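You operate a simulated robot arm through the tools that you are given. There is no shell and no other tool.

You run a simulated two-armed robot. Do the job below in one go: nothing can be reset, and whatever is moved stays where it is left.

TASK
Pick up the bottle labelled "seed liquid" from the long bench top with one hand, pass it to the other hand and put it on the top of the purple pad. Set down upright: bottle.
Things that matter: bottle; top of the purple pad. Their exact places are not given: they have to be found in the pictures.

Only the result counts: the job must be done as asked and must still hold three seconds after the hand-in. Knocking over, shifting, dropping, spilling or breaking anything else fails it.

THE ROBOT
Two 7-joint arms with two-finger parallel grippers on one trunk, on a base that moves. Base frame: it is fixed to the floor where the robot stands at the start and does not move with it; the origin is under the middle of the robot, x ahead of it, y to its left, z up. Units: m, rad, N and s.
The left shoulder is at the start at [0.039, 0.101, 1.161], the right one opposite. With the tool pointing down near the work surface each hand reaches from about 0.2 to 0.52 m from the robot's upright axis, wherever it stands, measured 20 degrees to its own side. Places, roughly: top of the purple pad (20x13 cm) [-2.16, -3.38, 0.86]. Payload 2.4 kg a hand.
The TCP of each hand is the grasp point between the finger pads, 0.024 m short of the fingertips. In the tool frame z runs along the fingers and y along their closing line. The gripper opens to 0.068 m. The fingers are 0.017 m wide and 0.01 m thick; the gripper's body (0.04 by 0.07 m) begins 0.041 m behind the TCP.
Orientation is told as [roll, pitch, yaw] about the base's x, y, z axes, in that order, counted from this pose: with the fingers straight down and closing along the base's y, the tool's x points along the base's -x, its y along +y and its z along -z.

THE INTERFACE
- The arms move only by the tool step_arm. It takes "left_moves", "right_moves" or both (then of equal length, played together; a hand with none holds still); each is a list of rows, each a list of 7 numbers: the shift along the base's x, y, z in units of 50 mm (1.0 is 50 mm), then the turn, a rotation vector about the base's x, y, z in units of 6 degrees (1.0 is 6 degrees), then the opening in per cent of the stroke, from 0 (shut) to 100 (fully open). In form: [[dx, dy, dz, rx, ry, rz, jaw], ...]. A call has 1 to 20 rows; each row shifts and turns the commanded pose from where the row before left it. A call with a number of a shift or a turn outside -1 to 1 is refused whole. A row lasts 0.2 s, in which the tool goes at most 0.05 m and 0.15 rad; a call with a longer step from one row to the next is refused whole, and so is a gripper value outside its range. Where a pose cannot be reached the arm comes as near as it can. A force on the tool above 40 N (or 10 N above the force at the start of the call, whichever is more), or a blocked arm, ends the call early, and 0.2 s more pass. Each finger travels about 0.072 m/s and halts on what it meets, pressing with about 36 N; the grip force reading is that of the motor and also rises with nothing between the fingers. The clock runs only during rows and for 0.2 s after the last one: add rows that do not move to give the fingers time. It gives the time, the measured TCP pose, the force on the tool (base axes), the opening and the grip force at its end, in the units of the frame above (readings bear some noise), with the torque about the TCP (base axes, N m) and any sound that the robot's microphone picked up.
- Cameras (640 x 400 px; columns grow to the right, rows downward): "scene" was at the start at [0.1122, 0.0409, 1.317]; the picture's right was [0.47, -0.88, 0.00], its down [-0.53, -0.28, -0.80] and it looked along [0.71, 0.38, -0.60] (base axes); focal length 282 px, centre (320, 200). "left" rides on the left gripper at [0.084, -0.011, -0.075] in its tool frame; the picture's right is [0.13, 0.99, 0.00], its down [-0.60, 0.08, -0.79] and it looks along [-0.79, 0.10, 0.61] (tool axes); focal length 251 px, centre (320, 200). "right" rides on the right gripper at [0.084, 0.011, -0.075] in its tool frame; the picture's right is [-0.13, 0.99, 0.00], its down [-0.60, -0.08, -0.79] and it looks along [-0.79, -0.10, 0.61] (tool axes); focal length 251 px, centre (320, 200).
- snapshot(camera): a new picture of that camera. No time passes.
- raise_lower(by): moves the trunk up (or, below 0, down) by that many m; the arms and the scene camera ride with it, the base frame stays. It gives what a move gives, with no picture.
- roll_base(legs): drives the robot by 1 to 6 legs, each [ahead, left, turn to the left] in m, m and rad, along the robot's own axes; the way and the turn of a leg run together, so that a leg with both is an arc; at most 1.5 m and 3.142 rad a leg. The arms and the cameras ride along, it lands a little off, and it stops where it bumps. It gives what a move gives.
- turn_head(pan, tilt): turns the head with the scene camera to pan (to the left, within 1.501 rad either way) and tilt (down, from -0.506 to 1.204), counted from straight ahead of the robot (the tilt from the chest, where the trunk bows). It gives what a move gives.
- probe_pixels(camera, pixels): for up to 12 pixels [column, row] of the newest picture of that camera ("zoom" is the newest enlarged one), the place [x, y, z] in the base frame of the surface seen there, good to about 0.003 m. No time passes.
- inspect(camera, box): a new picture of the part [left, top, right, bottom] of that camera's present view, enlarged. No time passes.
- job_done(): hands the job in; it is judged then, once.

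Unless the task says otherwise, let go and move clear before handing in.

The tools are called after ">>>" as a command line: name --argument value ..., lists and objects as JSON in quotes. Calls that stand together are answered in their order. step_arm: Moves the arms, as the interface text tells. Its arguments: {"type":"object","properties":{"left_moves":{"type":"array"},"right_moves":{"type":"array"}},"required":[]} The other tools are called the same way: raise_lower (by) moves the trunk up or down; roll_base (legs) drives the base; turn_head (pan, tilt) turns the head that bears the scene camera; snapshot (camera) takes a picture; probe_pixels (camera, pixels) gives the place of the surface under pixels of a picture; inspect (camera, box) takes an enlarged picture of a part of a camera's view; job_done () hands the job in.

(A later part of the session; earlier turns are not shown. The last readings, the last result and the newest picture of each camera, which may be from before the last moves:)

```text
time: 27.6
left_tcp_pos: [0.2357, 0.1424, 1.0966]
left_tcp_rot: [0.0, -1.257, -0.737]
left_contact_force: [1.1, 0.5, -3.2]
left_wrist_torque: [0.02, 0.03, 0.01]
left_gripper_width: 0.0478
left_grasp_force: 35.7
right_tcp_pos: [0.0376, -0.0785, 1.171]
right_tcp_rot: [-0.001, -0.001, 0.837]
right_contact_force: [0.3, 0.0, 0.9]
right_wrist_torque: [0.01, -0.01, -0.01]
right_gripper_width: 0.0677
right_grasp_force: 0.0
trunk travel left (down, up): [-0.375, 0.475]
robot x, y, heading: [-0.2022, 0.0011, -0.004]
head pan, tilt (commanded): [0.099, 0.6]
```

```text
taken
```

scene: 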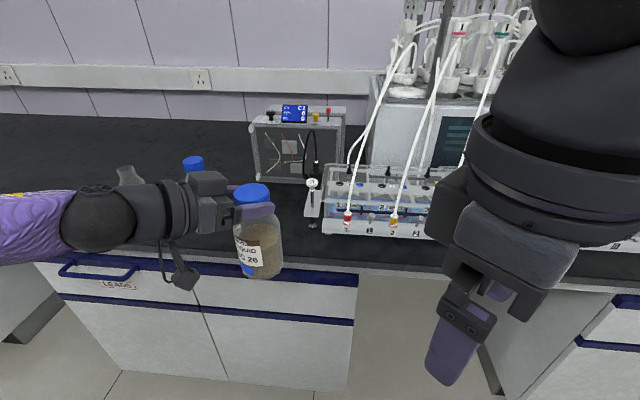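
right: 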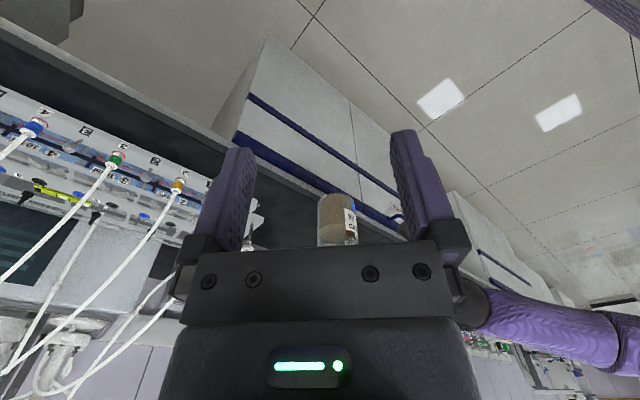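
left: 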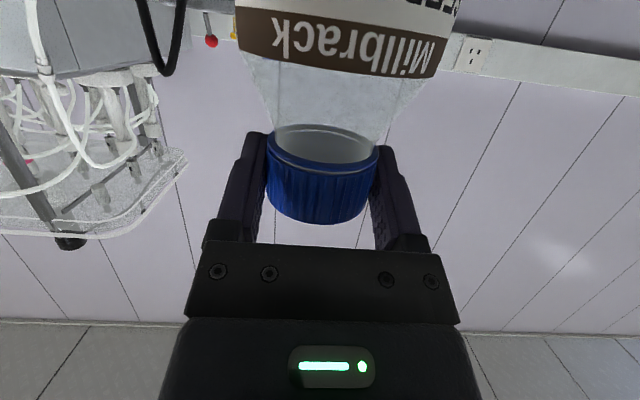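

Both turns went through: left yaw −0.737, right yaw +0.837 (90° apart). I'll bring the bottle toward the middle and lower, in free space ahead of the chest.

>>> step_arm --left_moves '[[-0.15, -0.34, -0.22, 0, 0, 0, 0], [-0.15, -0.34, -0.22, 0, 0, 0, 0], [-0.15, -0.34, -0.22, 0, 0, 0, 0], [-0.15, -0.34, -0.22, 0, 0, 0, 0], [-0.15, -0.34, -0.22, 0, 0, 0, 0], [-0.15, -0.34, -0.22, 0, 0, 0, 0]]'

>>> turn_head --pan 0.1 --tilt 0.75

>>> snapshot --camera "scene"

>>> snapshot --camera "right"

```text
time: 29.0
left_tcp_pos: [0.1924, 0.04, 1.0316]
left_tcp_rot: [0.0, -1.255, -0.73]
left_contact_force: [-0.2, -1.4, -4.0]
left_wrist_torque: [0.02, 0.03, 0.0]
left_gripper_width: 0.0479
left_grasp_force: 36.0
right_tcp_pos: [0.0368, -0.0786, 1.1713]
right_tcp_rot: [0.001, 0.0, 0.838]
right_contact_force: [-0.2, 0.2, 0.2]
right_wrist_torque: [0.0, 0.02, -0.01]
right_gripper_width: 0.068
right_grasp_force: 0.0
trunk travel left (down, up): [-0.375, 0.475]
robot x, y, heading: [-0.2035, 0.0011, -0.005]
head pan, tilt (commanded): [0.099, 0.6]
```

```text
time: 29.7
left_tcp_pos: [0.1917, 0.0407, 1.0299]
left_tcp_rot: [-0.001, -1.258, -0.732]
left_contact_force: [-0.4, 0.3, -3.9]
left_wrist_torque: [0.02, 0.02, 0.0]
left_gripper_width: 0.0479
left_grasp_force: 36.0
right_tcp_pos: [0.0364, -0.0786, 1.1715]
right_tcp_rot: [0.0, 0.001, 0.836]
right_contact_force: [0.0, 0.6, -0.4]
right_wrist_torque: [0.0, 0.0, 0.03]
right_gripper_width: 0.0679
right_grasp_force: 0.0
trunk travel left (down, up): [-0.375, 0.475]
robot x, y, heading: [-0.2013, -0.0, -0.005]
head pan, tilt (commanded): [0.099, 0.75]
```

```text
taken
```

scene: 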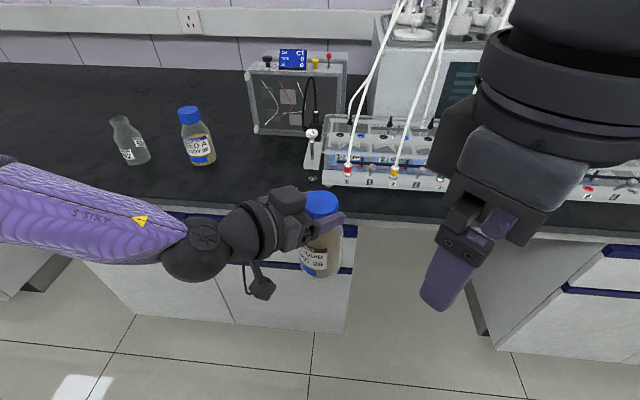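

```text
taken
```

right: 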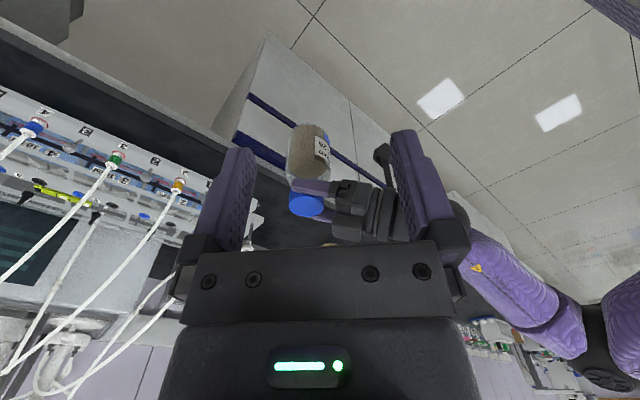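

The bottle hangs upright at scene (322,235) in mid-air. I'll probe the cap and the left gripper's upper box for clearances.

>>> inspect --camera "scene" --box '[240, 160, 380, 290]'

>>> probe_pixels --camera "scene" --pixels '[[321, 202], [306, 202], [337, 204], [321, 194], [321, 212], [285, 190], [295, 197], [275, 195], [286, 186], [335, 220], [298, 203]]'

```text
3.08 times, centred on (310, 225) of scene
```

zoom: 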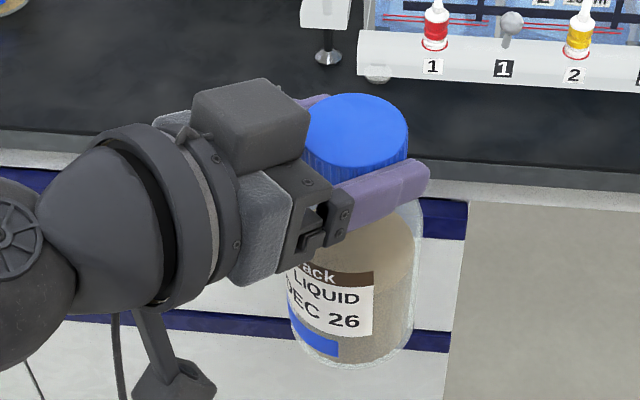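

```text
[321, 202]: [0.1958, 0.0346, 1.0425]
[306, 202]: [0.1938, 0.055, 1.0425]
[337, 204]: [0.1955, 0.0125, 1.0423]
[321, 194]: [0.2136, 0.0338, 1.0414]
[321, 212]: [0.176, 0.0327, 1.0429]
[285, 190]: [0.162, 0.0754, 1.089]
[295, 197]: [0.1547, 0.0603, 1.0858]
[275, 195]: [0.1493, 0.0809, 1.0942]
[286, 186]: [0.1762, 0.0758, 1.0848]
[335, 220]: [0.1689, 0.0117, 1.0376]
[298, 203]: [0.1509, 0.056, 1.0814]
```

Cap centre is about (0.1965, 0.0345), cap top z 1.0425; the left gripper's upper box reaches z≈1.09 about 0.047 m behind the cap axis, so clearance to the right hand's opened finger will be tight. I'll measure the finger carriage outline on the left gripper to judge it.

>>> probe_pixels --camera "zoom" --pixels '[[345, 200], [345, 225], [330, 190], [380, 195], [425, 175], [300, 230], [310, 190], [265, 225], [305, 118], [262, 82], [240, 170], [300, 155]]'

>>> snapshot --camera "left"

>>> probe_pixels --camera "left" --pixels '[[215, 230], [205, 225], [410, 225], [432, 240], [320, 250], [195, 290], [450, 290]]'

```text
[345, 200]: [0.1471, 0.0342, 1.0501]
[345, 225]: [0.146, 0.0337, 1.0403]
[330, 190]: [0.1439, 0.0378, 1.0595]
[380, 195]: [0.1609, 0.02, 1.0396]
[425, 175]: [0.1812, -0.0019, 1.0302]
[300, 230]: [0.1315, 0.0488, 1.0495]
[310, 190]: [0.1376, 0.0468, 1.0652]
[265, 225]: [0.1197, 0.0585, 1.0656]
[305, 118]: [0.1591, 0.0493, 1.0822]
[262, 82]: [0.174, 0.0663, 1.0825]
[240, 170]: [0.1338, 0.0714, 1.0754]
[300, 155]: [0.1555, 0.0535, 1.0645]
```

```text
taken
```

left: 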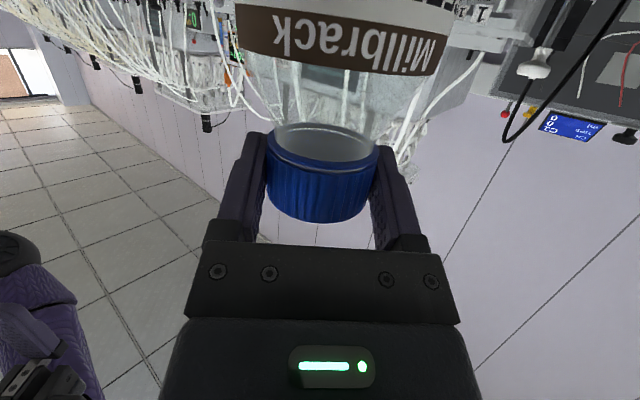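

```text
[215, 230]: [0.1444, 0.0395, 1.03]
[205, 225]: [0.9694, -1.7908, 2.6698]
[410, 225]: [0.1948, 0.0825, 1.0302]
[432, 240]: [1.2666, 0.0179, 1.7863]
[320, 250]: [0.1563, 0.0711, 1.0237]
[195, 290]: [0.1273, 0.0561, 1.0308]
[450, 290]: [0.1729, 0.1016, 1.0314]
```

The box's front edge is only ~0.038 m behind the cap axis, so the right hand's rear finger would strike it. A better grip is needed: nearly level hand with the cap nearer the fingertips. I'll return to the bench, set the bottle down and regrasp; first reversing the left hand's moves.

>>> step_arm --left_moves '[[0.15, 0.34, 0.22, 0, 0, 0, 0], [0.15, 0.34, 0.22, 0, 0, 0, 0], [0.15, 0.34, 0.22, 0, 0, 0, 0], [0.15, 0.34, 0.22, 0, 0, 0, 0], [0.15, 0.34, 0.22, 0, 0, 0, 0], [0.15, 0.34, 0.22, 0, 0, 0, 0], [0.1, 0.15, 0, 0, 0, 1, 0], [0.1, 0.15, 0, 0, 0, 1, 0], [0.1, 0.15, 0, 0, 0, 1, 0], [0.1, 0.15, 0, 0, 0, 1, 0], [0.1, 0.15, 0, 0, 0, 1, 0], [0.1, 0.15, 0, 0, 0, 1, 0], [0.1, 0.15, 0, 0, 0, 1, 0]]'

>>> turn_head --pan 0.4 --tilt 0.75

>>> roll_base --legs '[[0.19, 0, 0]]'

>>> snapshot --camera "scene"

```text
time: 32.5
left_tcp_pos: [0.2707, 0.1954, 1.0972]
left_tcp_rot: [0.002, -1.257, 0.0]
left_contact_force: [-0.4, 0.7, -4.0]
left_wrist_torque: [0.0, 0.07, -0.01]
left_gripper_width: 0.0474
left_grasp_force: 35.5
right_tcp_pos: [0.0359, -0.0773, 1.1704]
right_tcp_rot: [0.0, -0.001, 0.837]
right_contact_force: [-0.2, -0.4, 0.3]
right_wrist_torque: [-0.02, -0.01, -0.01]
right_gripper_width: 0.0679
right_grasp_force: 0.2
trunk travel left (down, up): [-0.375, 0.475]
robot x, y, heading: [-0.1972, -0.0023, 0.0]
head pan, tilt (commanded): [0.099, 0.75]
```

```text
time: 33.3
left_tcp_pos: [0.2714, 0.1953, 1.0974]
left_tcp_rot: [0.001, -1.257, -0.002]
left_contact_force: [0.0, 0.5, -3.1]
left_wrist_torque: [-0.01, 0.01, 0.0]
left_gripper_width: 0.0476
left_grasp_force: 36.1
right_tcp_pos: [0.0374, -0.0779, 1.171]
right_tcp_rot: [0.0, 0.001, 0.836]
right_contact_force: [0.8, -0.4, -0.2]
right_wrist_torque: [-0.05, 0.03, 0.02]
right_gripper_width: 0.0676
right_grasp_force: 0.0
trunk travel left (down, up): [-0.375, 0.475]
robot x, y, heading: [-0.2027, -0.0025, 0.0]
head pan, tilt (commanded): [0.4, 0.75]
```

```text
time: 34.9
left_tcp_pos: [0.4619, 0.1952, 1.0972]
left_tcp_rot: [0.0, -1.255, -0.001]
left_contact_force: [0.2, -0.5, -4.7]
left_wrist_torque: [0.0, 0.03, 0.03]
left_gripper_width: 0.0477
left_grasp_force: 35.8
right_tcp_pos: [0.2279, -0.0789, 1.1716]
right_tcp_rot: [-0.002, 0.0, 0.836]
right_contact_force: [-0.3, -0.7, -0.4]
right_wrist_torque: [0.03, 0.0, 0.01]
right_gripper_width: 0.0682
right_grasp_force: 0.0
trunk travel left (down, up): [-0.375, 0.475]
robot x, y, heading: [-0.0132, 0.0011, 0.002]
head pan, tilt (commanded): [0.4, 0.75]
```

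```text
taken
```

scene: 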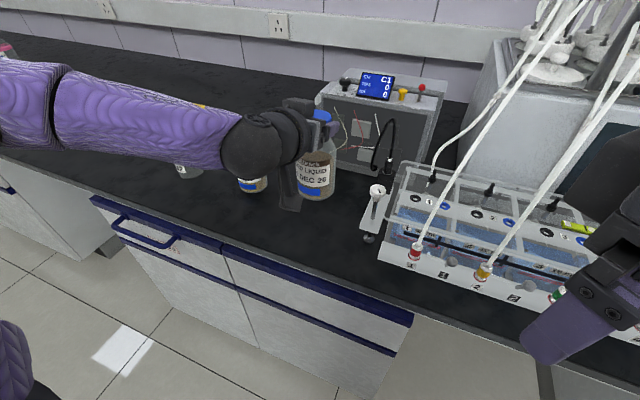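

Bottle is back above the bench at (0.47, 0.195). I'll lower 0.104 m, then feel for the bench with 1 mm steps.

>>> step_arm --left_moves '[[0, 0, -0.4, 0, 0, 0, 0], [0, 0, -0.4, 0, 0, 0, 0], [0, 0, -0.4, 0, 0, 0, 0], [0, 0, -0.4, 0, 0, 0, 0], [0, 0, -0.3, 0, 0, 0, 0], [0, 0, -0.18, 0, 0, 0, 0], [0, 0, 0, 0, 0, 0, 0]]'

>>> step_arm --left_moves '[[0, 0, -0.04, 0, 0, 0, 0], [0, 0, -0.03, 0, 0, 0, 0], [0, 0, -0.03, 0, 0, 0, 0], [0, 0, 0, 0, 0, 0, 0]]'

>>> snapshot --camera "scene"

```text
time: 36.5
left_tcp_pos: [0.4614, 0.1956, 0.9931]
left_tcp_rot: [-0.001, -1.257, -0.001]
left_contact_force: [-0.1, -0.7, -3.7]
left_wrist_torque: [-0.02, 0.03, -0.02]
left_gripper_width: 0.0474
left_grasp_force: 35.4
right_tcp_pos: [0.226, -0.0784, 1.1704]
right_tcp_rot: [-0.001, -0.001, 0.837]
right_contact_force: [0.2, -0.1, -1.0]
right_wrist_torque: [0.01, -0.01, -0.01]
right_gripper_width: 0.0681
right_grasp_force: 0.1
trunk travel left (down, up): [-0.375, 0.475]
robot x, y, heading: [-0.0138, -0.0013, -0.001]
head pan, tilt (commanded): [0.4, 0.75]
```

```text
time: 37.5
left_tcp_pos: [0.4628, 0.1965, 0.9875]
left_tcp_rot: [0.001, -1.256, -0.003]
left_contact_force: [0.6, 0.3, -4.1]
left_wrist_torque: [-0.01, 0.01, 0.03]
left_gripper_width: 0.0475
left_grasp_force: 36.2
right_tcp_pos: [0.2262, -0.0785, 1.171]
right_tcp_rot: [0.0, -0.001, 0.837]
right_contact_force: [-0.1, 0.1, 0.3]
right_wrist_torque: [-0.02, -0.01, 0.01]
right_gripper_width: 0.0681
right_grasp_force: 0.1
trunk travel left (down, up): [-0.375, 0.475]
robot x, y, heading: [-0.0114, 0.0046, -0.003]
head pan, tilt (commanded): [0.4, 0.75]
```

```text
taken
```

scene: 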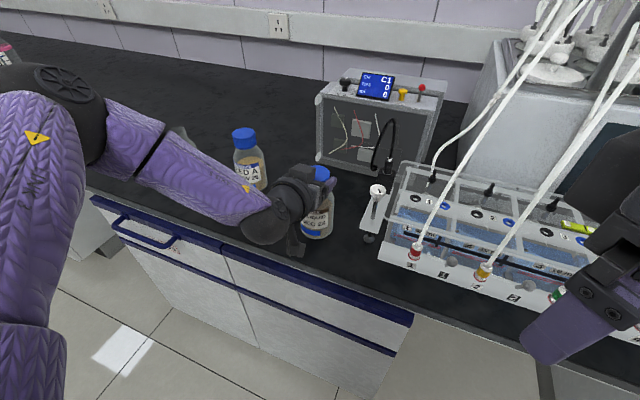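

Still carrying the full weight (−4.1 N), so not yet on the bench. I'll creep down in 0.5 mm steps.

>>> step_arm --left_moves '[[0, 0, -0.02, 0, 0, 0, 0], [0, 0, -0.01, 0, 0, 0, 0], [0, 0, -0.01, 0, 0, 0, 0]]'

```text
time: 38.3
left_tcp_pos: [0.4622, 0.1953, 0.9864]
left_tcp_rot: [0.001, -1.26, -0.003]
left_contact_force: [-0.2, 1.8, 9.5]
left_wrist_torque: [0.1, 0.22, 0.09]
left_gripper_width: 0.0476
left_grasp_force: 36.4
right_tcp_pos: [0.2247, -0.0786, 1.1712]
right_tcp_rot: [0.001, 0.001, 0.835]
right_contact_force: [-0.9, -0.2, 0.2]
right_wrist_torque: [-0.03, 0.0, 0.0]
right_gripper_width: 0.068
right_grasp_force: 0.1
trunk travel left (down, up): [-0.375, 0.475]
robot x, y, heading: [-0.0127, -0.0025, 0.003]
head pan, tilt (commanded): [0.4, 0.75]
```

Contact: the force turned to +9.5 N, so the bottle stands on the bench. I'll open the left gripper and back off straight.

>>> step_arm --left_moves '[[0, 0, 0.01, 0, 0, 0, 0], [0, 0, 0, 0, 0, 0, 85], [0, 0, 0, 0, 0, 0, 100], [0, 0, 0, 0, 0, 0, 100], [-0.3, 0, 0, 0, 0, 0, 100], [-0.4, 0, 0, 0, 0, 0, 100], [-0.4, 0, 0, 0, 0, 0, 100], [-0.4, 0, 0.1, 0, 0, 0, 100]]'

>>> snapshot --camera "left"

>>> inspect --camera "scene" --box '[240, 140, 380, 260]'

```text
time: 40.1
left_tcp_pos: [0.3863, 0.1936, 0.9909]
left_tcp_rot: [0.001, -1.258, 0.0]
left_contact_force: [-0.3, 0.1, 0.9]
left_wrist_torque: [0.01, 0.02, 0.01]
left_gripper_width: 0.0678
left_grasp_force: 0.0
right_tcp_pos: [0.2271, -0.0778, 1.17]
right_tcp_rot: [0.0, 0.001, 0.836]
right_contact_force: [1.1, -0.7, -0.3]
right_wrist_torque: [-0.01, 0.0, 0.01]
right_gripper_width: 0.0681
right_grasp_force: 0.0
trunk travel left (down, up): [-0.375, 0.475]
robot x, y, heading: [-0.0088, 0.0011, 0.001]
head pan, tilt (commanded): [0.4, 0.75]
```

```text
taken
```

left: 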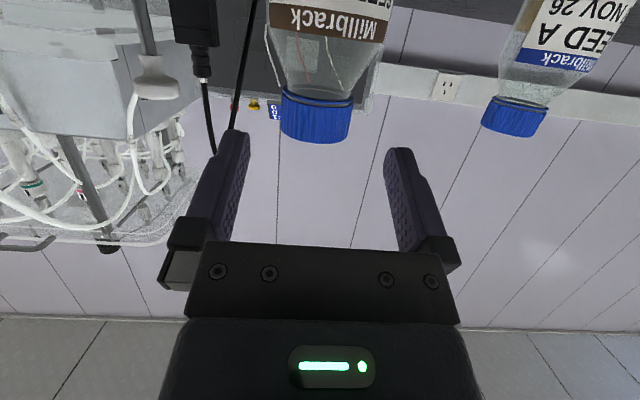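

```text
3.33 times, centred on (310, 200) of scene
```

zoom: 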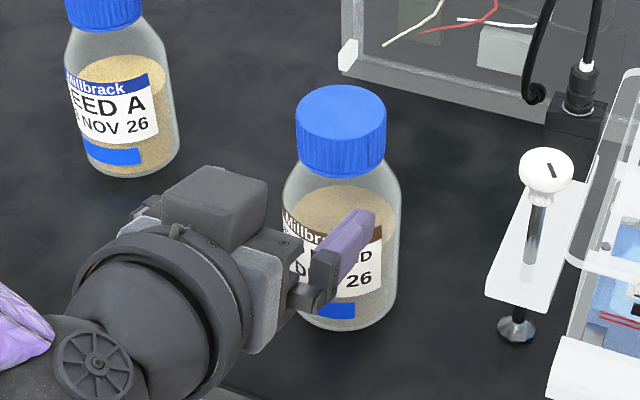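

The bottle stands upright on its own. I'll level the left hand by another 12° and locate the cap afresh.

>>> probe_pixels --camera "zoom" --pixels '[[340, 112], [298, 112], [384, 116], [342, 87], [338, 138], [338, 160]]'

>>> step_arm --left_moves '[[0, 0, 0, 0, -1, 0, 100], [0, 0, -0.14, 0, -1, 0, 100], [0, 0, 0, 0, 0, 0, 100]]'

>>> snapshot --camera "left"

>>> probe_pixels --camera "left" --pixels '[[315, 140], [298, 140], [332, 140], [285, 140], [345, 140], [315, 155], [315, 125], [245, 140], [390, 155]]'

```text
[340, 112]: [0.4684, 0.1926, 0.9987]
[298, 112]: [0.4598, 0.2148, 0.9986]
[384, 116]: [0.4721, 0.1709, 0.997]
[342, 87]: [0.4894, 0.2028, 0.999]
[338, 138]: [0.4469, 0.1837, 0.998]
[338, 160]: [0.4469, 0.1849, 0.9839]
```

```text
time: 40.9
left_tcp_pos: [0.3872, 0.1954, 0.9844]
left_tcp_rot: [0.011, -1.471, -0.015]
left_contact_force: [-0.9, 0.1, -0.1]
left_wrist_torque: [0.02, -0.03, -0.01]
left_gripper_width: 0.068
left_grasp_force: 0.0
right_tcp_pos: [0.2271, -0.0775, 1.1702]
right_tcp_rot: [0.0, 0.0, 0.837]
right_contact_force: [0.5, 0.1, 0.0]
right_wrist_torque: [0.01, -0.01, -0.02]
right_gripper_width: 0.0681
right_grasp_force: 0.1
trunk travel left (down, up): [-0.375, 0.475]
robot x, y, heading: [-0.0134, -0.0016, 0.0]
head pan, tilt (commanded): [0.4, 0.75]
```

```text
taken
```

left: 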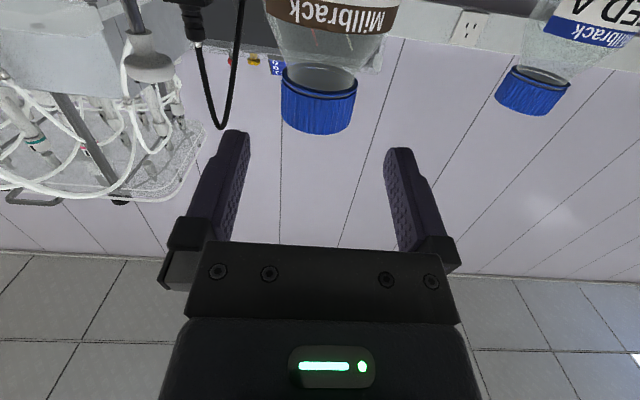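

```text
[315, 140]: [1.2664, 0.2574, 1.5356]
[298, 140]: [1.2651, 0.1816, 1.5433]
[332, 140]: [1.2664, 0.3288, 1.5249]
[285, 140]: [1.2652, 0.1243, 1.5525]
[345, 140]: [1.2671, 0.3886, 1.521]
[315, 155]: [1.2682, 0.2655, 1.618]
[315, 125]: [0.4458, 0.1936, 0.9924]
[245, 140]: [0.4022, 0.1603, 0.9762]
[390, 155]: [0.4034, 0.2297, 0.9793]
```

Hand is at pitch −84°, and the cap centre is (0.469, 0.194). I'll advance so the cap centre sits 0.016 m beyond the TCP (nearer the fingertips).

>>> step_arm --left_moves '[[0.35, -0.01, 0, 0, 0, 0, 100], [0.35, -0.01, 0, 0, 0, 0, 100], [0.35, -0.01, 0, 0, 0, 0, 100], [0.26, 0, 0, 0, 0, 0, 100], [0, 0, 0, 0, 0, 0, 100]]'

>>> snapshot --camera "left"

>>> snapshot --camera "scene"

```text
time: 42.1
left_tcp_pos: [0.4507, 0.1963, 0.991]
left_tcp_rot: [0.002, -1.464, -0.005]
left_contact_force: [0.3, -0.6, -0.5]
left_wrist_torque: [-0.01, 0.0, 0.03]
left_gripper_width: 0.068
left_grasp_force: 0.0
left hand out of reach, approached as far as the arm can: row 3
right_tcp_pos: [0.2254, -0.0783, 1.1709]
right_tcp_rot: [0.0, -0.001, 0.836]
right_contact_force: [-0.6, -0.2, 0.0]
right_wrist_torque: [0.0, 0.03, -0.03]
right_gripper_width: 0.0682
right_grasp_force: 0.0
trunk travel left (down, up): [-0.375, 0.475]
robot x, y, heading: [-0.0132, -0.0008, -0.001]
head pan, tilt (commanded): [0.4, 0.75]
```

```text
taken
```

left: 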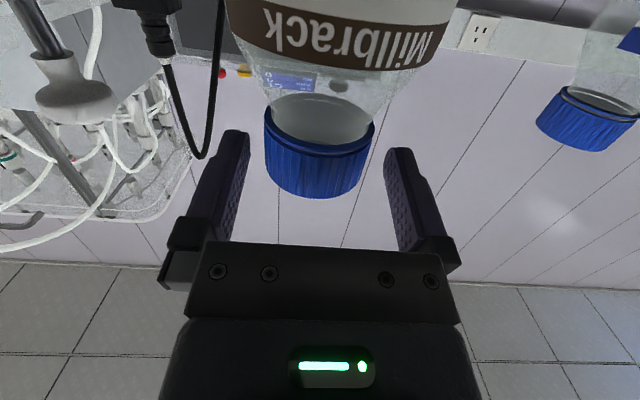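

```text
taken
```

scene: 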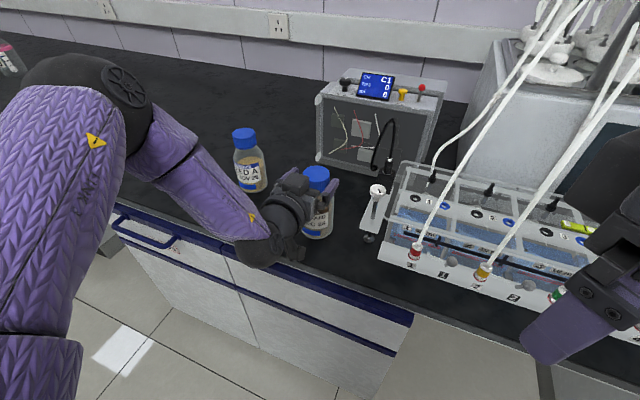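

The arm came a little short: z 0.991 instead of 0.984 and y 0.1963. I'll try a small correction before closing.

>>> step_arm --left_moves '[[0.02, -0.03, -0.08, 0, 0, 0, 100], [0.02, -0.02, -0.06, 0, 0, 0, 100], [0, 0, 0, 0, 0, 0, 100]]'

```text
time: 42.9
left_tcp_pos: [0.4511, 0.1971, 0.9914]
left_tcp_rot: [0.005, -1.464, -0.006]
left_contact_force: [0.0, -0.6, -0.2]
left_wrist_torque: [-0.01, 0.03, 0.01]
left_gripper_width: 0.0681
left_grasp_force: 0.1
left hand out of reach, approached as far as the arm can: row 1, 2
right_tcp_pos: [0.2252, -0.0791, 1.1718]
right_tcp_rot: [0.001, 0.0, 0.837]
right_contact_force: [0.1, -0.6, 0.3]
right_wrist_torque: [0.02, -0.02, -0.02]
right_gripper_width: 0.0681
right_grasp_force: 0.1
trunk travel left (down, up): [-0.375, 0.475]
robot x, y, heading: [-0.0114, -0.0013, 0.004]
head pan, tilt (commanded): [0.4, 0.75]
```

The left arm is at a limit here because it is folded up close. I'll withdraw the hand from the cap, back the base 0.15 m for a more stretched posture, and approach again.

>>> step_arm --left_moves '[[-0.35, 0, 0, 0, 0, 0, 100], [-0.35, 0, 0, 0, 0, 0, 100], [-0.35, 0, 0, 0, 0, 0, 100], [-0.3, 0, 0.2, 0, 0, 0, 100], [0, 0, 0.5, 0, 0, 0, 100], [0, 0, 0.5, 0, 0, 0, 100]]'

>>> roll_base --legs '[[-0.15, 0, 0]]'

>>> snapshot --camera "scene"

```text
time: 44.3
left_tcp_pos: [0.383, 0.1967, 1.0517]
left_tcp_rot: [0.008, -1.465, -0.01]
left_contact_force: [0.3, -0.8, 0.0]
left_wrist_torque: [-0.02, 0.04, 0.0]
left_gripper_width: 0.0681
left_grasp_force: 0.0
right_tcp_pos: [0.2256, -0.0786, 1.1709]
right_tcp_rot: [0.0, 0.0, 0.836]
right_contact_force: [-0.4, 0.2, 0.1]
right_wrist_torque: [-0.02, 0.02, -0.01]
right_gripper_width: 0.0683
right_grasp_force: 0.1
trunk travel left (down, up): [-0.375, 0.475]
robot x, y, heading: [-0.009, -0.0001, 0.001]
head pan, tilt (commanded): [0.4, 0.75]
```

```text
time: 45.6
left_tcp_pos: [0.2324, 0.1965, 1.052]
left_tcp_rot: [0.004, -1.465, -0.003]
left_contact_force: [0.0, 0.3, -0.2]
left_wrist_torque: [0.0, 0.0, 0.02]
left_gripper_width: 0.0679
left_grasp_force: 0.0
right_tcp_pos: [0.0756, -0.0782, 1.1712]
right_tcp_rot: [0.0, 0.001, 0.838]
right_contact_force: [-0.1, 0.3, 0.5]
right_wrist_torque: [0.0, 0.0, 0.02]
right_gripper_width: 0.0679
right_grasp_force: 0.2
trunk travel left (down, up): [-0.375, 0.475]
robot x, y, heading: [-0.163, 0.0004, 0.001]
head pan, tilt (commanded): [0.4, 0.75]
```

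```text
taken
```

scene: 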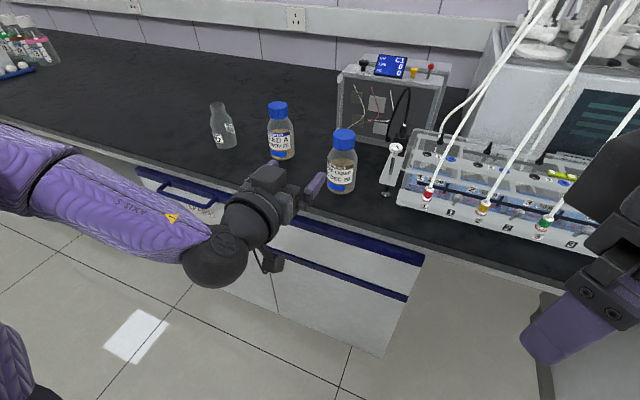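

Base is at x=-0.163. I'll reach the left hand forward 0.15 m at safe height, then descend to cap level in front of the bottle.

>>> step_arm --left_moves '[[0.5, 0, 0, 0, 0, 0, 100], [0.5, 0, 0, 0, 0, 0, 100], [0.5, 0, 0, 0, 0, 0, 100], [0.5, 0, 0, 0, 0, 0, 100], [0.5, -0.02, 0, 0, 0, 0, 100], [0.5, -0.02, 0, 0, 0, 0, 100], [0, 0, -0.4, 0, 0, 0, 100], [0, 0, -0.5, 0, 0, 0, 100], [0, 0, -0.46, 0, 0, 0, 100], [0, 0, 0, 0, 0, 0, 100]]'

>>> snapshot --camera "left"

>>> snapshot --camera "scene"

```text
time: 47.9
left_tcp_pos: [0.3608, 0.2085, 1.0137]
left_tcp_rot: [0.001, -1.464, -0.007]
left_contact_force: [0.7, -0.4, -0.3]
left_wrist_torque: [0.0, 0.01, 0.01]
left_gripper_width: 0.0681
left_grasp_force: 0.0
left hand out of reach, approached as far as the arm can: row 7, 8, 9
right_tcp_pos: [0.0768, -0.0771, 1.1716]
right_tcp_rot: [0.0, 0.001, 0.838]
right_contact_force: [0.1, 0.1, 0.5]
right_wrist_torque: [-0.02, -0.01, 0.0]
right_gripper_width: 0.0677
right_grasp_force: 0.1
trunk travel left (down, up): [-0.375, 0.475]
robot x, y, heading: [-0.1633, -0.0, 0.003]
head pan, tilt (commanded): [0.4, 0.75]
```

```text
taken
```

left: 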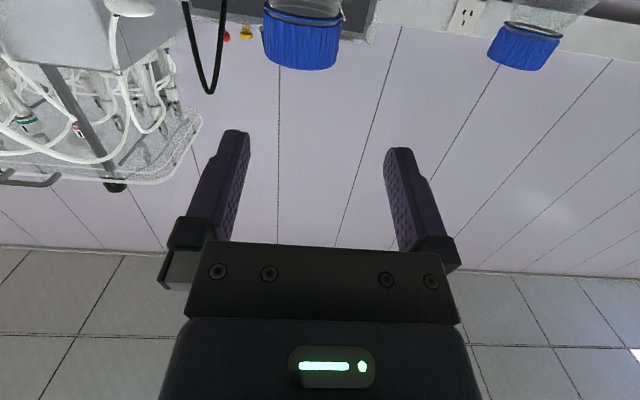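

```text
taken
```

scene: 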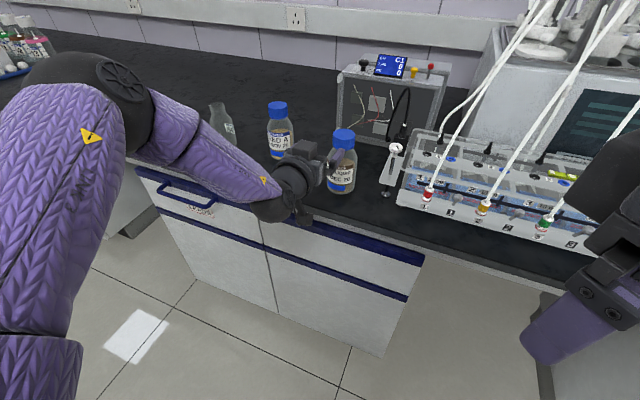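

With the shoulder this high the wrist cannot level out lower down. I'll withdraw the left hand clear of the bench, lower the trunk 0.15 m so the forearm is flatter, then reach again.

>>> step_arm --left_moves '[[-0.5, 0, 0.3, 0, 0, 0, 100], [-0.5, 0, 0.5, 0, 0, 0, 100], [-0.5, 0, 0.5, 0, 0, 0, 100], [-0.4, 0, 0.5, 0, 0, 0, 100]]'

>>> raise_lower --by -0.15

>>> snapshot --camera "scene"

```text
time: 48.9
left_tcp_pos: [0.2649, 0.2083, 1.105]
left_tcp_rot: [0.009, -1.466, -0.009]
left_contact_force: [-0.4, 0.0, 0.6]
left_wrist_torque: [0.03, 0.01, -0.01]
left_gripper_width: 0.068
left_grasp_force: 0.0
right_tcp_pos: [0.0754, -0.0777, 1.1706]
right_tcp_rot: [-0.001, -0.001, 0.838]
right_contact_force: [-0.5, -0.4, 0.7]
right_wrist_torque: [-0.03, 0.02, 0.0]
right_gripper_width: 0.0679
right_grasp_force: 0.1
trunk travel left (down, up): [-0.375, 0.475]
robot x, y, heading: [-0.1609, -0.001, 0.0]
head pan, tilt (commanded): [0.4, 0.75]
```

```text
time: 50.6
left_tcp_pos: [0.2659, 0.2089, 0.9543]
left_tcp_rot: [0.004, -1.466, -0.006]
left_contact_force: [0.6, 0.3, 0.2]
left_wrist_torque: [0.01, -0.01, 0.02]
left_gripper_width: 0.0679
left_grasp_force: 0.0
right_tcp_pos: [0.0752, -0.0785, 1.021]
right_tcp_rot: [0.001, 0.0, 0.838]
right_contact_force: [0.5, -0.4, 0.2]
right_wrist_torque: [-0.01, 0.04, 0.02]
right_gripper_width: 0.0681
right_grasp_force: 0.0
trunk travel left (down, up): [-0.225, 0.624]
robot x, y, heading: [-0.1596, -0.0006, -0.0]
head pan, tilt (commanded): [0.4, 0.75]
```

```text
taken
```

scene: 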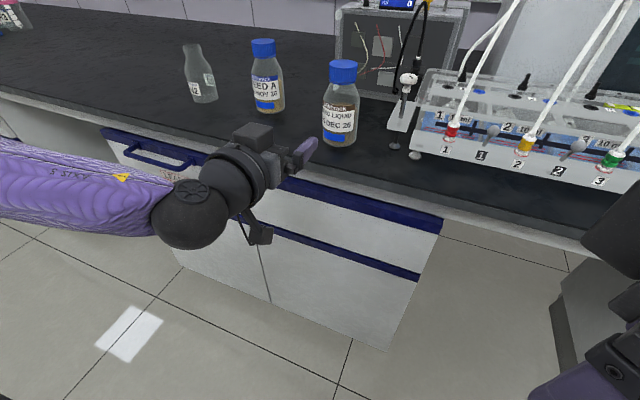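

The posture is now flat (forearm level, bottle at scene (340,105)). I'll raise to cap height and move up in front of the bottle.

>>> step_arm --left_moves '[[0, -0.1, 0.4, 0, 0, 0, 100], [0.2, -0.1, 0.3, 0, 0, 0, 100], [0.5, -0.1, 0, 0, 0, 0, 100], [0.5, 0, 0, 0, 0, 0, 100], [0.5, 0, 0, 0, 0, 0, 100], [0.5, 0, 0, 0, 0, 0, 100], [0, 0, 0, 0, 0, 0, 100]]'

>>> snapshot --camera "left"

>>> snapshot --camera "scene"

```text
time: 52.2
left_tcp_pos: [0.3761, 0.1954, 0.989]
left_tcp_rot: [0.002, -1.466, -0.002]
left_contact_force: [0.1, -0.3, 0.0]
left_wrist_torque: [0.01, 0.02, -0.03]
left_gripper_width: 0.068
left_grasp_force: 0.0
right_tcp_pos: [0.075, -0.0792, 1.0199]
right_tcp_rot: [0.001, 0.0, 0.839]
right_contact_force: [-0.7, -0.7, -0.1]
right_wrist_torque: [0.02, -0.02, 0.02]
right_gripper_width: 0.068
right_grasp_force: 0.0
trunk travel left (down, up): [-0.225, 0.624]
robot x, y, heading: [-0.1603, 0.0017, 0.004]
head pan, tilt (commanded): [0.4, 0.75]
```

```text
taken
```

left: 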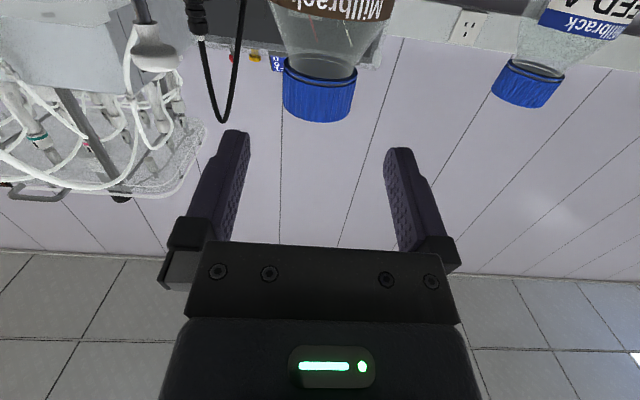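

```text
taken
```

scene: 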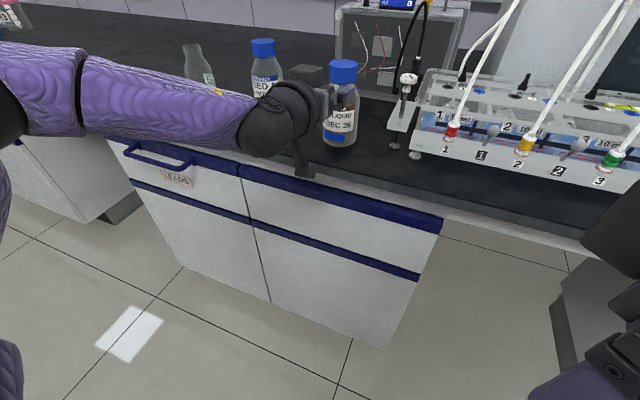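

Reached exactly this time: TCP (0.376, 0.195, 0.989). I'll advance to put the cap between the fingertips.

>>> step_arm --left_moves '[[0.4, -0.01, -0.05, 0, 0, 0, 100], [0.4, -0.01, -0.05, 0, 0, 0, 100], [0.4, -0.01, 0, 0, 0, 0, 100], [0.34, 0, 0, 0, 0, 0, 100], [0, 0, 0, 0, 0, 0, 100]]'

>>> snapshot --camera "left"

>>> inspect --camera "scene" --box '[250, 30, 390, 160]'

```text
time: 53.4
left_tcp_pos: [0.4549, 0.1931, 0.9833]
left_tcp_rot: [0.004, -1.463, -0.005]
left_contact_force: [-0.3, -0.4, -0.3]
left_wrist_torque: [-0.04, 0.01, 0.0]
left_gripper_width: 0.068
left_grasp_force: 0.0
right_tcp_pos: [0.0761, -0.0776, 1.0208]
right_tcp_rot: [0.0, -0.001, 0.839]
right_contact_force: [0.2, -0.2, 0.2]
right_wrist_torque: [0.0, -0.01, 0.0]
right_gripper_width: 0.0681
right_grasp_force: 0.1
trunk travel left (down, up): [-0.225, 0.624]
robot x, y, heading: [-0.16, 0.0002, 0.001]
head pan, tilt (commanded): [0.4, 0.75]
```

```text
taken
```

left: 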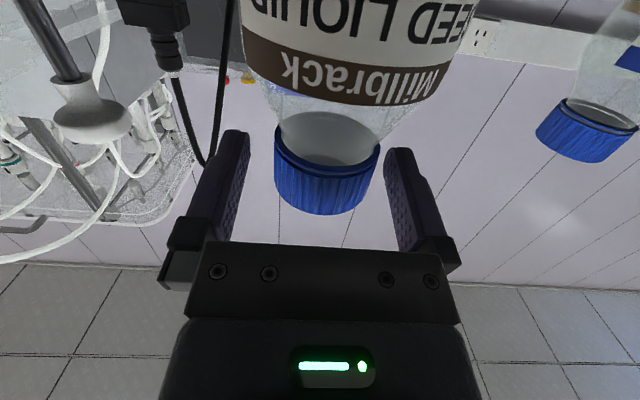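

```text
3.08 times, centred on (320, 95) of scene
```

zoom: 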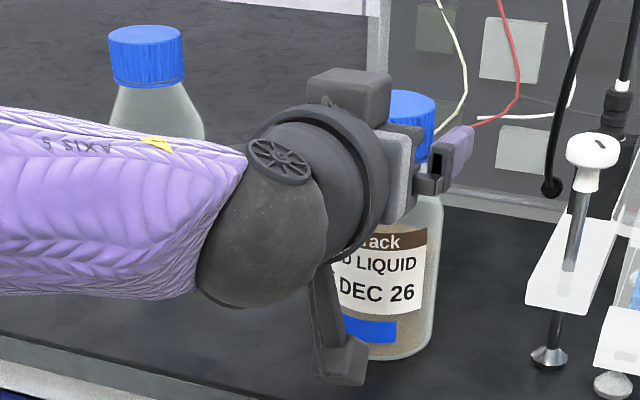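

The cap (columns 274–380) sits between the pads with TCP (0.455, 0.193, 0.983). Closing the left gripper.

>>> step_arm --left_moves '[[0, 0, 0, 0, 0, 0, 40], [0, 0, 0, 0, 0, 0, 0], [0, 0, 0, 0, 0, 0, 0], [0, 0, 0, 0, 0, 0, 0]]'

>>> step_arm --left_moves '[[0, 0, 0.1, 0, 0, 0, 0], [0, 0, 0.2, 0, 0, 0, 0], [0, 0, 0.3, 0, 0, 0, 0], [0, 0, 0.4, 0, 0, 0, 0], [0, 0, 0.4, 0, 0, 0, 0], [0, 0, 0.2, 0, 0, 0, 0]]'

>>> snapshot --camera "left"

>>> snapshot --camera "scene"

```text
time: 54.4
left_tcp_pos: [0.4533, 0.1923, 0.9842]
left_tcp_rot: [0.004, -1.465, -0.004]
left_contact_force: [0.6, 1.3, -0.7]
left_wrist_torque: [0.12, -0.02, 0.04]
left_gripper_width: 0.0476
left_grasp_force: 36.7
right_tcp_pos: [0.0758, -0.0781, 1.0208]
right_tcp_rot: [-0.001, 0.0, 0.84]
right_contact_force: [0.8, 0.2, 0.0]
right_wrist_torque: [0.0, -0.02, -0.01]
right_gripper_width: 0.0678
right_grasp_force: 0.0
trunk travel left (down, up): [-0.225, 0.624]
robot x, y, heading: [-0.1626, -0.0002, 0.0]
head pan, tilt (commanded): [0.4, 0.75]
```

```text
time: 55.8
left_tcp_pos: [0.452, 0.1922, 1.0637]
left_tcp_rot: [0.005, -1.465, -0.006]
left_contact_force: [0.2, 0.3, -3.2]
left_wrist_torque: [0.01, 0.1, 0.02]
left_gripper_width: 0.0473
left_grasp_force: 36.3
right_tcp_pos: [0.0773, -0.078, 1.0217]
right_tcp_rot: [0.001, -0.002, 0.836]
right_contact_force: [-0.1, 0.9, 0.2]
right_wrist_torque: [0.0, 0.03, 0.0]
right_gripper_width: 0.0681
right_grasp_force: 0.1
trunk travel left (down, up): [-0.225, 0.624]
robot x, y, heading: [-0.1635, -0.0014, 0.0]
head pan, tilt (commanded): [0.4, 0.75]
```

```text
taken
```

left: 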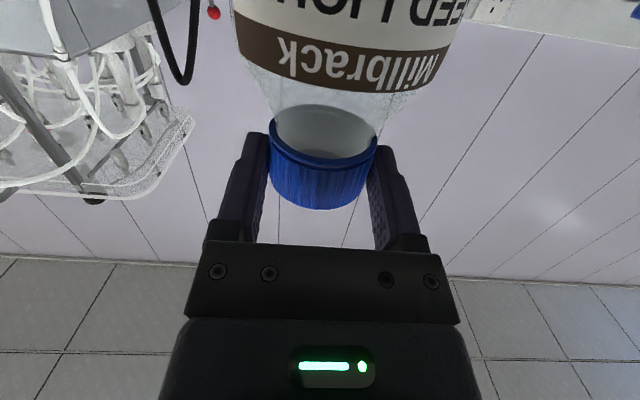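

```text
taken
```

scene: 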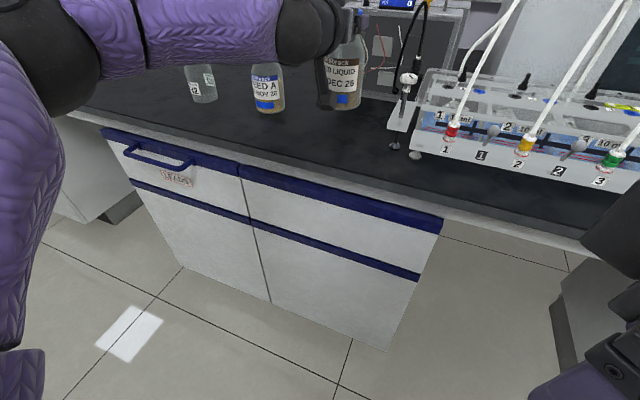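

Lifted again with the better grip (weight −3.2 N, grip 36 N). I'll back off 0.12 m and then bring the bottle to the middle with the left yaw of −42°.

>>> roll_base --legs '[[-0.12, 0, 0]]'

>>> step_arm --left_moves '[[-0.3, -0.2, 0, 0, 0, -1, 0], [-0.3, -0.2, 0, 0, 0, -1, 0], [-0.3, -0.2, 0, 0, 0, -1, 0], [-0.3, -0.2, 0, 0, 0, -1, 0], [-0.3, -0.2, 0, 0, 0, -1, 0], [-0.3, -0.2, 0, 0, 0, -1, 0], [-0.3, -0.2, 0, 0, 0, -1, 0]]'

>>> turn_head --pan 0.1 --tilt 0.7

>>> snapshot --camera "scene"

```text
time: 57.0
left_tcp_pos: [0.3318, 0.1941, 1.0637]
left_tcp_rot: [0.005, -1.465, -0.003]
left_contact_force: [0.5, 0.5, -4.7]
left_wrist_torque: [0.03, 0.09, 0.0]
left_gripper_width: 0.0473
left_grasp_force: 36.4
right_tcp_pos: [-0.045, -0.0767, 1.0202]
right_tcp_rot: [-0.001, 0.0, 0.837]
right_contact_force: [0.0, 0.2, 0.0]
right_wrist_torque: [0.02, 0.02, 0.01]
right_gripper_width: 0.0682
right_grasp_force: 0.0
trunk travel left (down, up): [-0.225, 0.624]
robot x, y, heading: [-0.2838, 0.0022, 0.001]
head pan, tilt (commanded): [0.4, 0.75]
```

```text
time: 58.6
left_tcp_pos: [0.2268, 0.124, 1.0642]
left_tcp_rot: [-0.001, -1.466, -0.734]
left_contact_force: [0.1, 0.2, -3.4]
left_wrist_torque: [0.0, 0.07, 0.04]
left_gripper_width: 0.0474
left_grasp_force: 36.1
right_tcp_pos: [-0.0443, -0.0776, 1.0209]
right_tcp_rot: [0.001, 0.001, 0.838]
right_contact_force: [0.4, 0.4, 0.5]
right_wrist_torque: [0.01, 0.0, -0.01]
right_gripper_width: 0.068
right_grasp_force: 0.0
trunk travel left (down, up): [-0.225, 0.624]
robot x, y, heading: [-0.282, 0.002, -0.001]
head pan, tilt (commanded): [0.4, 0.75]
```

```text
time: 59.4
left_tcp_pos: [0.2265, 0.124, 1.0649]
left_tcp_rot: [-0.003, -1.465, -0.733]
left_contact_force: [-0.2, -0.3, -4.7]
left_wrist_torque: [0.07, 0.05, 0.01]
left_gripper_width: 0.0474
left_grasp_force: 35.9
right_tcp_pos: [-0.0446, -0.0774, 1.0208]
right_tcp_rot: [-0.001, 0.0, 0.838]
right_contact_force: [0.1, -0.5, 0.2]
right_wrist_torque: [0.03, 0.03, 0.04]
right_gripper_width: 0.068
right_grasp_force: 0.1
trunk travel left (down, up): [-0.225, 0.624]
robot x, y, heading: [-0.2837, -0.0016, -0.0]
head pan, tilt (commanded): [0.099, 0.7]
```

```text
taken
```

scene: 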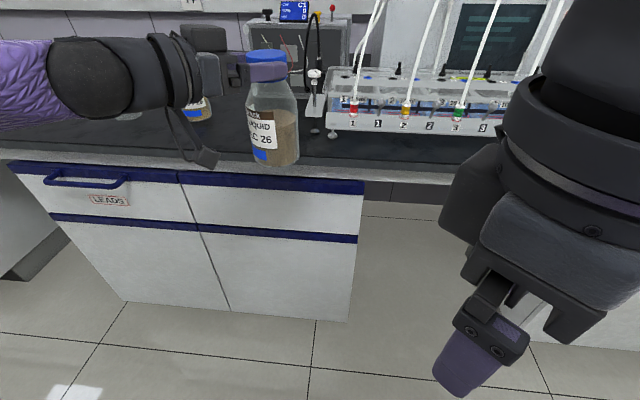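

Left hand turned freely, bottle hanging upright. I'll bring it to the middle and down a little.

>>> step_arm --left_moves '[[-0.27, -0.235, -0.285, 0, 0, 0, 0], [-0.27, -0.235, -0.285, 0, 0, 0, 0], [-0.27, -0.235, -0.285, 0, 0, 0, 0], [-0.27, -0.235, -0.285, 0, 0, 0, 0], [-0.27, -0.235, -0.285, 0, 0, 0, 0], [-0.27, -0.235, -0.285, 0, 0, 0, 0], [-0.27, -0.235, -0.285, 0, 0, 0, 0], [-0.27, -0.235, -0.285, 0, 0, 0, 0]]'

>>> snapshot --camera "scene"

>>> snapshot --camera "right"

```text
time: 61.2
left_tcp_pos: [0.118, 0.0289, 0.9491]
left_tcp_rot: [-0.005, -1.467, -0.726]
left_contact_force: [0.5, -0.3, -4.4]
left_wrist_torque: [0.02, 0.06, 0.07]
left_gripper_width: 0.0473
left_grasp_force: 36.2
right_tcp_pos: [-0.0438, -0.078, 1.0208]
right_tcp_rot: [-0.001, 0.0, 0.837]
right_contact_force: [-0.5, 0.7, -0.3]
right_wrist_torque: [0.0, -0.01, 0.0]
right_gripper_width: 0.0682
right_grasp_force: 0.0
trunk travel left (down, up): [-0.225, 0.624]
robot x, y, heading: [-0.2826, -0.0015, -0.001]
head pan, tilt (commanded): [0.099, 0.7]
```

```text
taken
```

scene: 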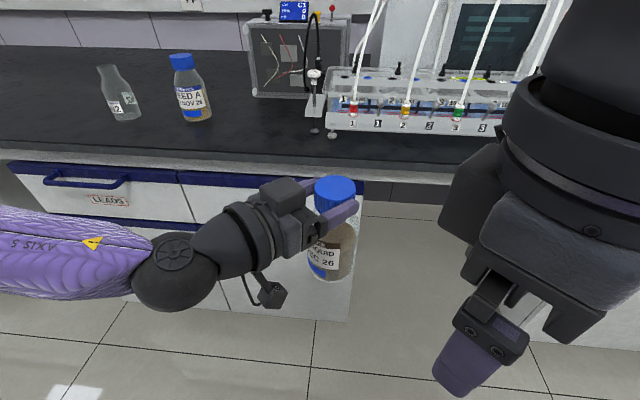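

```text
taken
```

right: 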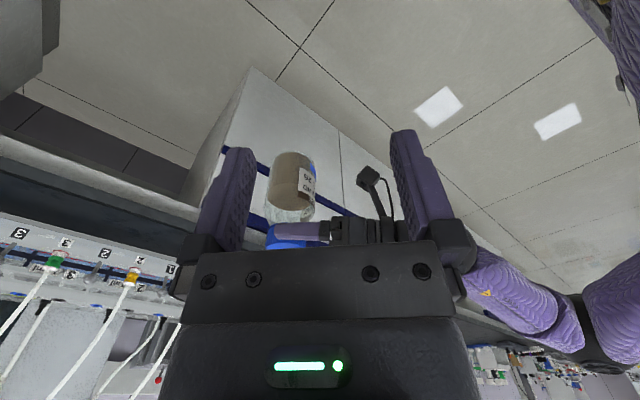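

Both hands are where wanted; the bottle is upright at scene (330,230). I'll enlarge and probe the cap rim, the left fingers and the box for the right hand's descent.

>>> inspect --camera "scene" --box '[260, 150, 380, 260]'

>>> probe_pixels --camera "zoom" --pixels '[[335, 125], [270, 140], [408, 140], [340, 105], [335, 165], [190, 115], [230, 150], [110, 130], [160, 100], [390, 195], [440, 185]]'

```text
3.64 times, centred on (320, 205) of scene
```

zoom: 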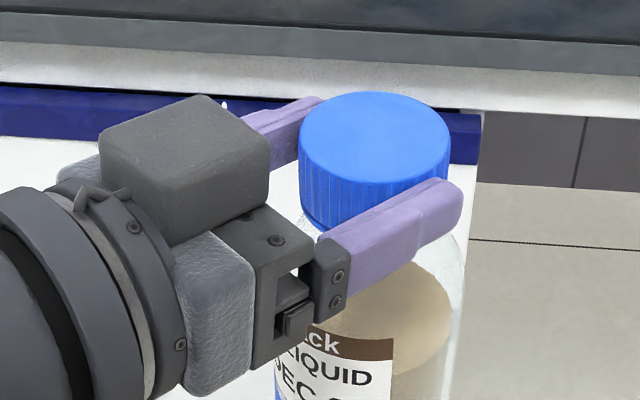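

```text
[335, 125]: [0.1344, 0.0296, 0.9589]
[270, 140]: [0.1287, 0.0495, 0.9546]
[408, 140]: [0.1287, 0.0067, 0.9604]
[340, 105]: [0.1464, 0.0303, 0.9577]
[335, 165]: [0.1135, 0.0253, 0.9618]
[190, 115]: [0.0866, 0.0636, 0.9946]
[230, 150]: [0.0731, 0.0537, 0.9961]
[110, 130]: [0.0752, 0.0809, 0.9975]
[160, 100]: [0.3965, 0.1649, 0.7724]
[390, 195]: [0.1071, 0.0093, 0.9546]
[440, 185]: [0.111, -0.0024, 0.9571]
```

Some of those pixels missed the cap; its top ellipse is centred near zoom (374,138). Probing again at the right spots.

>>> probe_pixels --camera "zoom" --pixels '[[374, 138], [303, 140], [446, 140], [375, 94], [374, 180], [345, 110], [405, 110], [345, 165], [405, 170], [265, 165], [205, 98], [455, 185]]'

```text
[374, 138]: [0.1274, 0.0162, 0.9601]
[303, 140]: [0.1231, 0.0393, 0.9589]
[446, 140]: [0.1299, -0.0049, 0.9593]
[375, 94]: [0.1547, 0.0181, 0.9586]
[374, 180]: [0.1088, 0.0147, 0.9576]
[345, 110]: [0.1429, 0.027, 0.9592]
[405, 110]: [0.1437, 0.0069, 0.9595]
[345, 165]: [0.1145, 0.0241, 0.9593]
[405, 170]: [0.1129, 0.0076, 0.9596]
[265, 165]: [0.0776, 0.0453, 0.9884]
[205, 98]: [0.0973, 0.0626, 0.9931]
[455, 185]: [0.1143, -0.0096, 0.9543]
```

Cap top is flat at z 0.9595, centre ≈(0.1295, 0.0175); the box now starts 0.055 m behind it, leaving room. I'll raise the right hand and bring it over the cap with jaws at 90 %.

>>> step_arm --right_moves '[[0, 0, 0.4, 0, 0, 0, 90], [0, 0, 0.4, 0, 0, 0, 90], [0.434, 0.239, 0, 0, 0, 0, 90], [0.434, 0.239, 0, 0, 0, 0, 90], [0.434, 0.239, 0, 0, 0, 0, 90], [0.434, 0.239, 0, 0, 0, 0, 90], [0.434, 0.239, 0, 0, 0, 0, 90], [0.434, 0.239, 0, 0, 0, 0, 90], [0.434, 0.239, 0, 0, 0, 0, 90], [0.434, 0.239, 0, 0, 0, 0, 90], [0, 0, 0, 0, 0, 0, 90]]'

>>> snapshot --camera "scene"

>>> snapshot --camera "right"

>>> snapshot --camera "left"

```text
time: 63.6
left_tcp_pos: [0.1189, 0.03, 0.9502]
left_tcp_rot: [0.0, -1.467, -0.733]
left_contact_force: [0.6, -0.2, -3.6]
left_wrist_torque: [0.06, 0.04, -0.01]
left_gripper_width: 0.0471
left_grasp_force: 35.9
right_tcp_pos: [0.1216, 0.0159, 1.0575]
right_tcp_rot: [0.0, 0.0, 0.836]
right_contact_force: [0.1, 0.3, -0.4]
right_wrist_torque: [0.01, -0.02, 0.01]
right_gripper_width: 0.0611
right_grasp_force: 0.0
right hand out of reach, approached as far as the arm can: row 10
trunk travel left (down, up): [-0.225, 0.624]
robot x, y, heading: [-0.281, -0.0004, 0.0]
head pan, tilt (commanded): [0.099, 0.7]
```

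```text
taken
```

scene: 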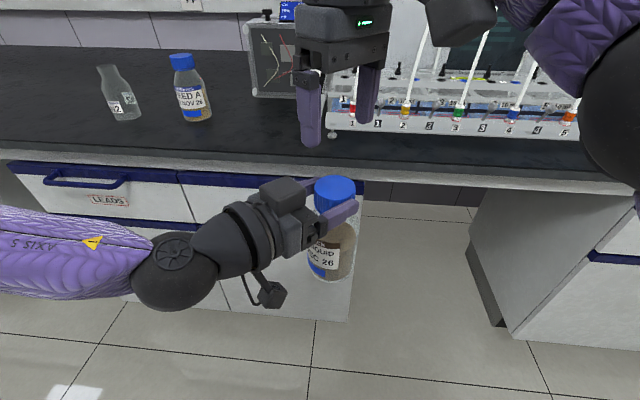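

```text
taken
```

right: 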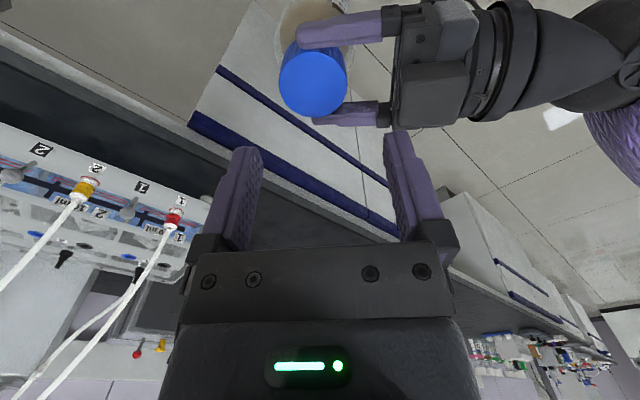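

```text
taken
```

left: 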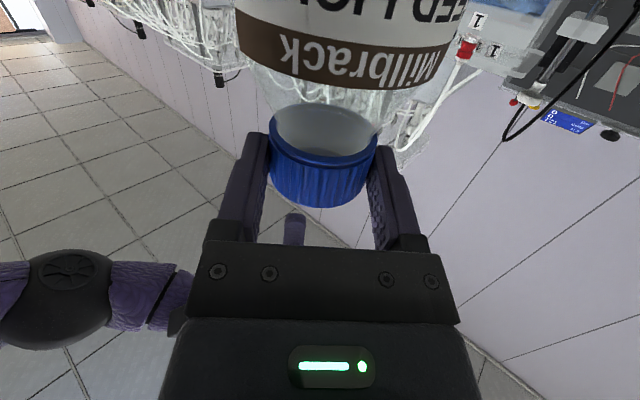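

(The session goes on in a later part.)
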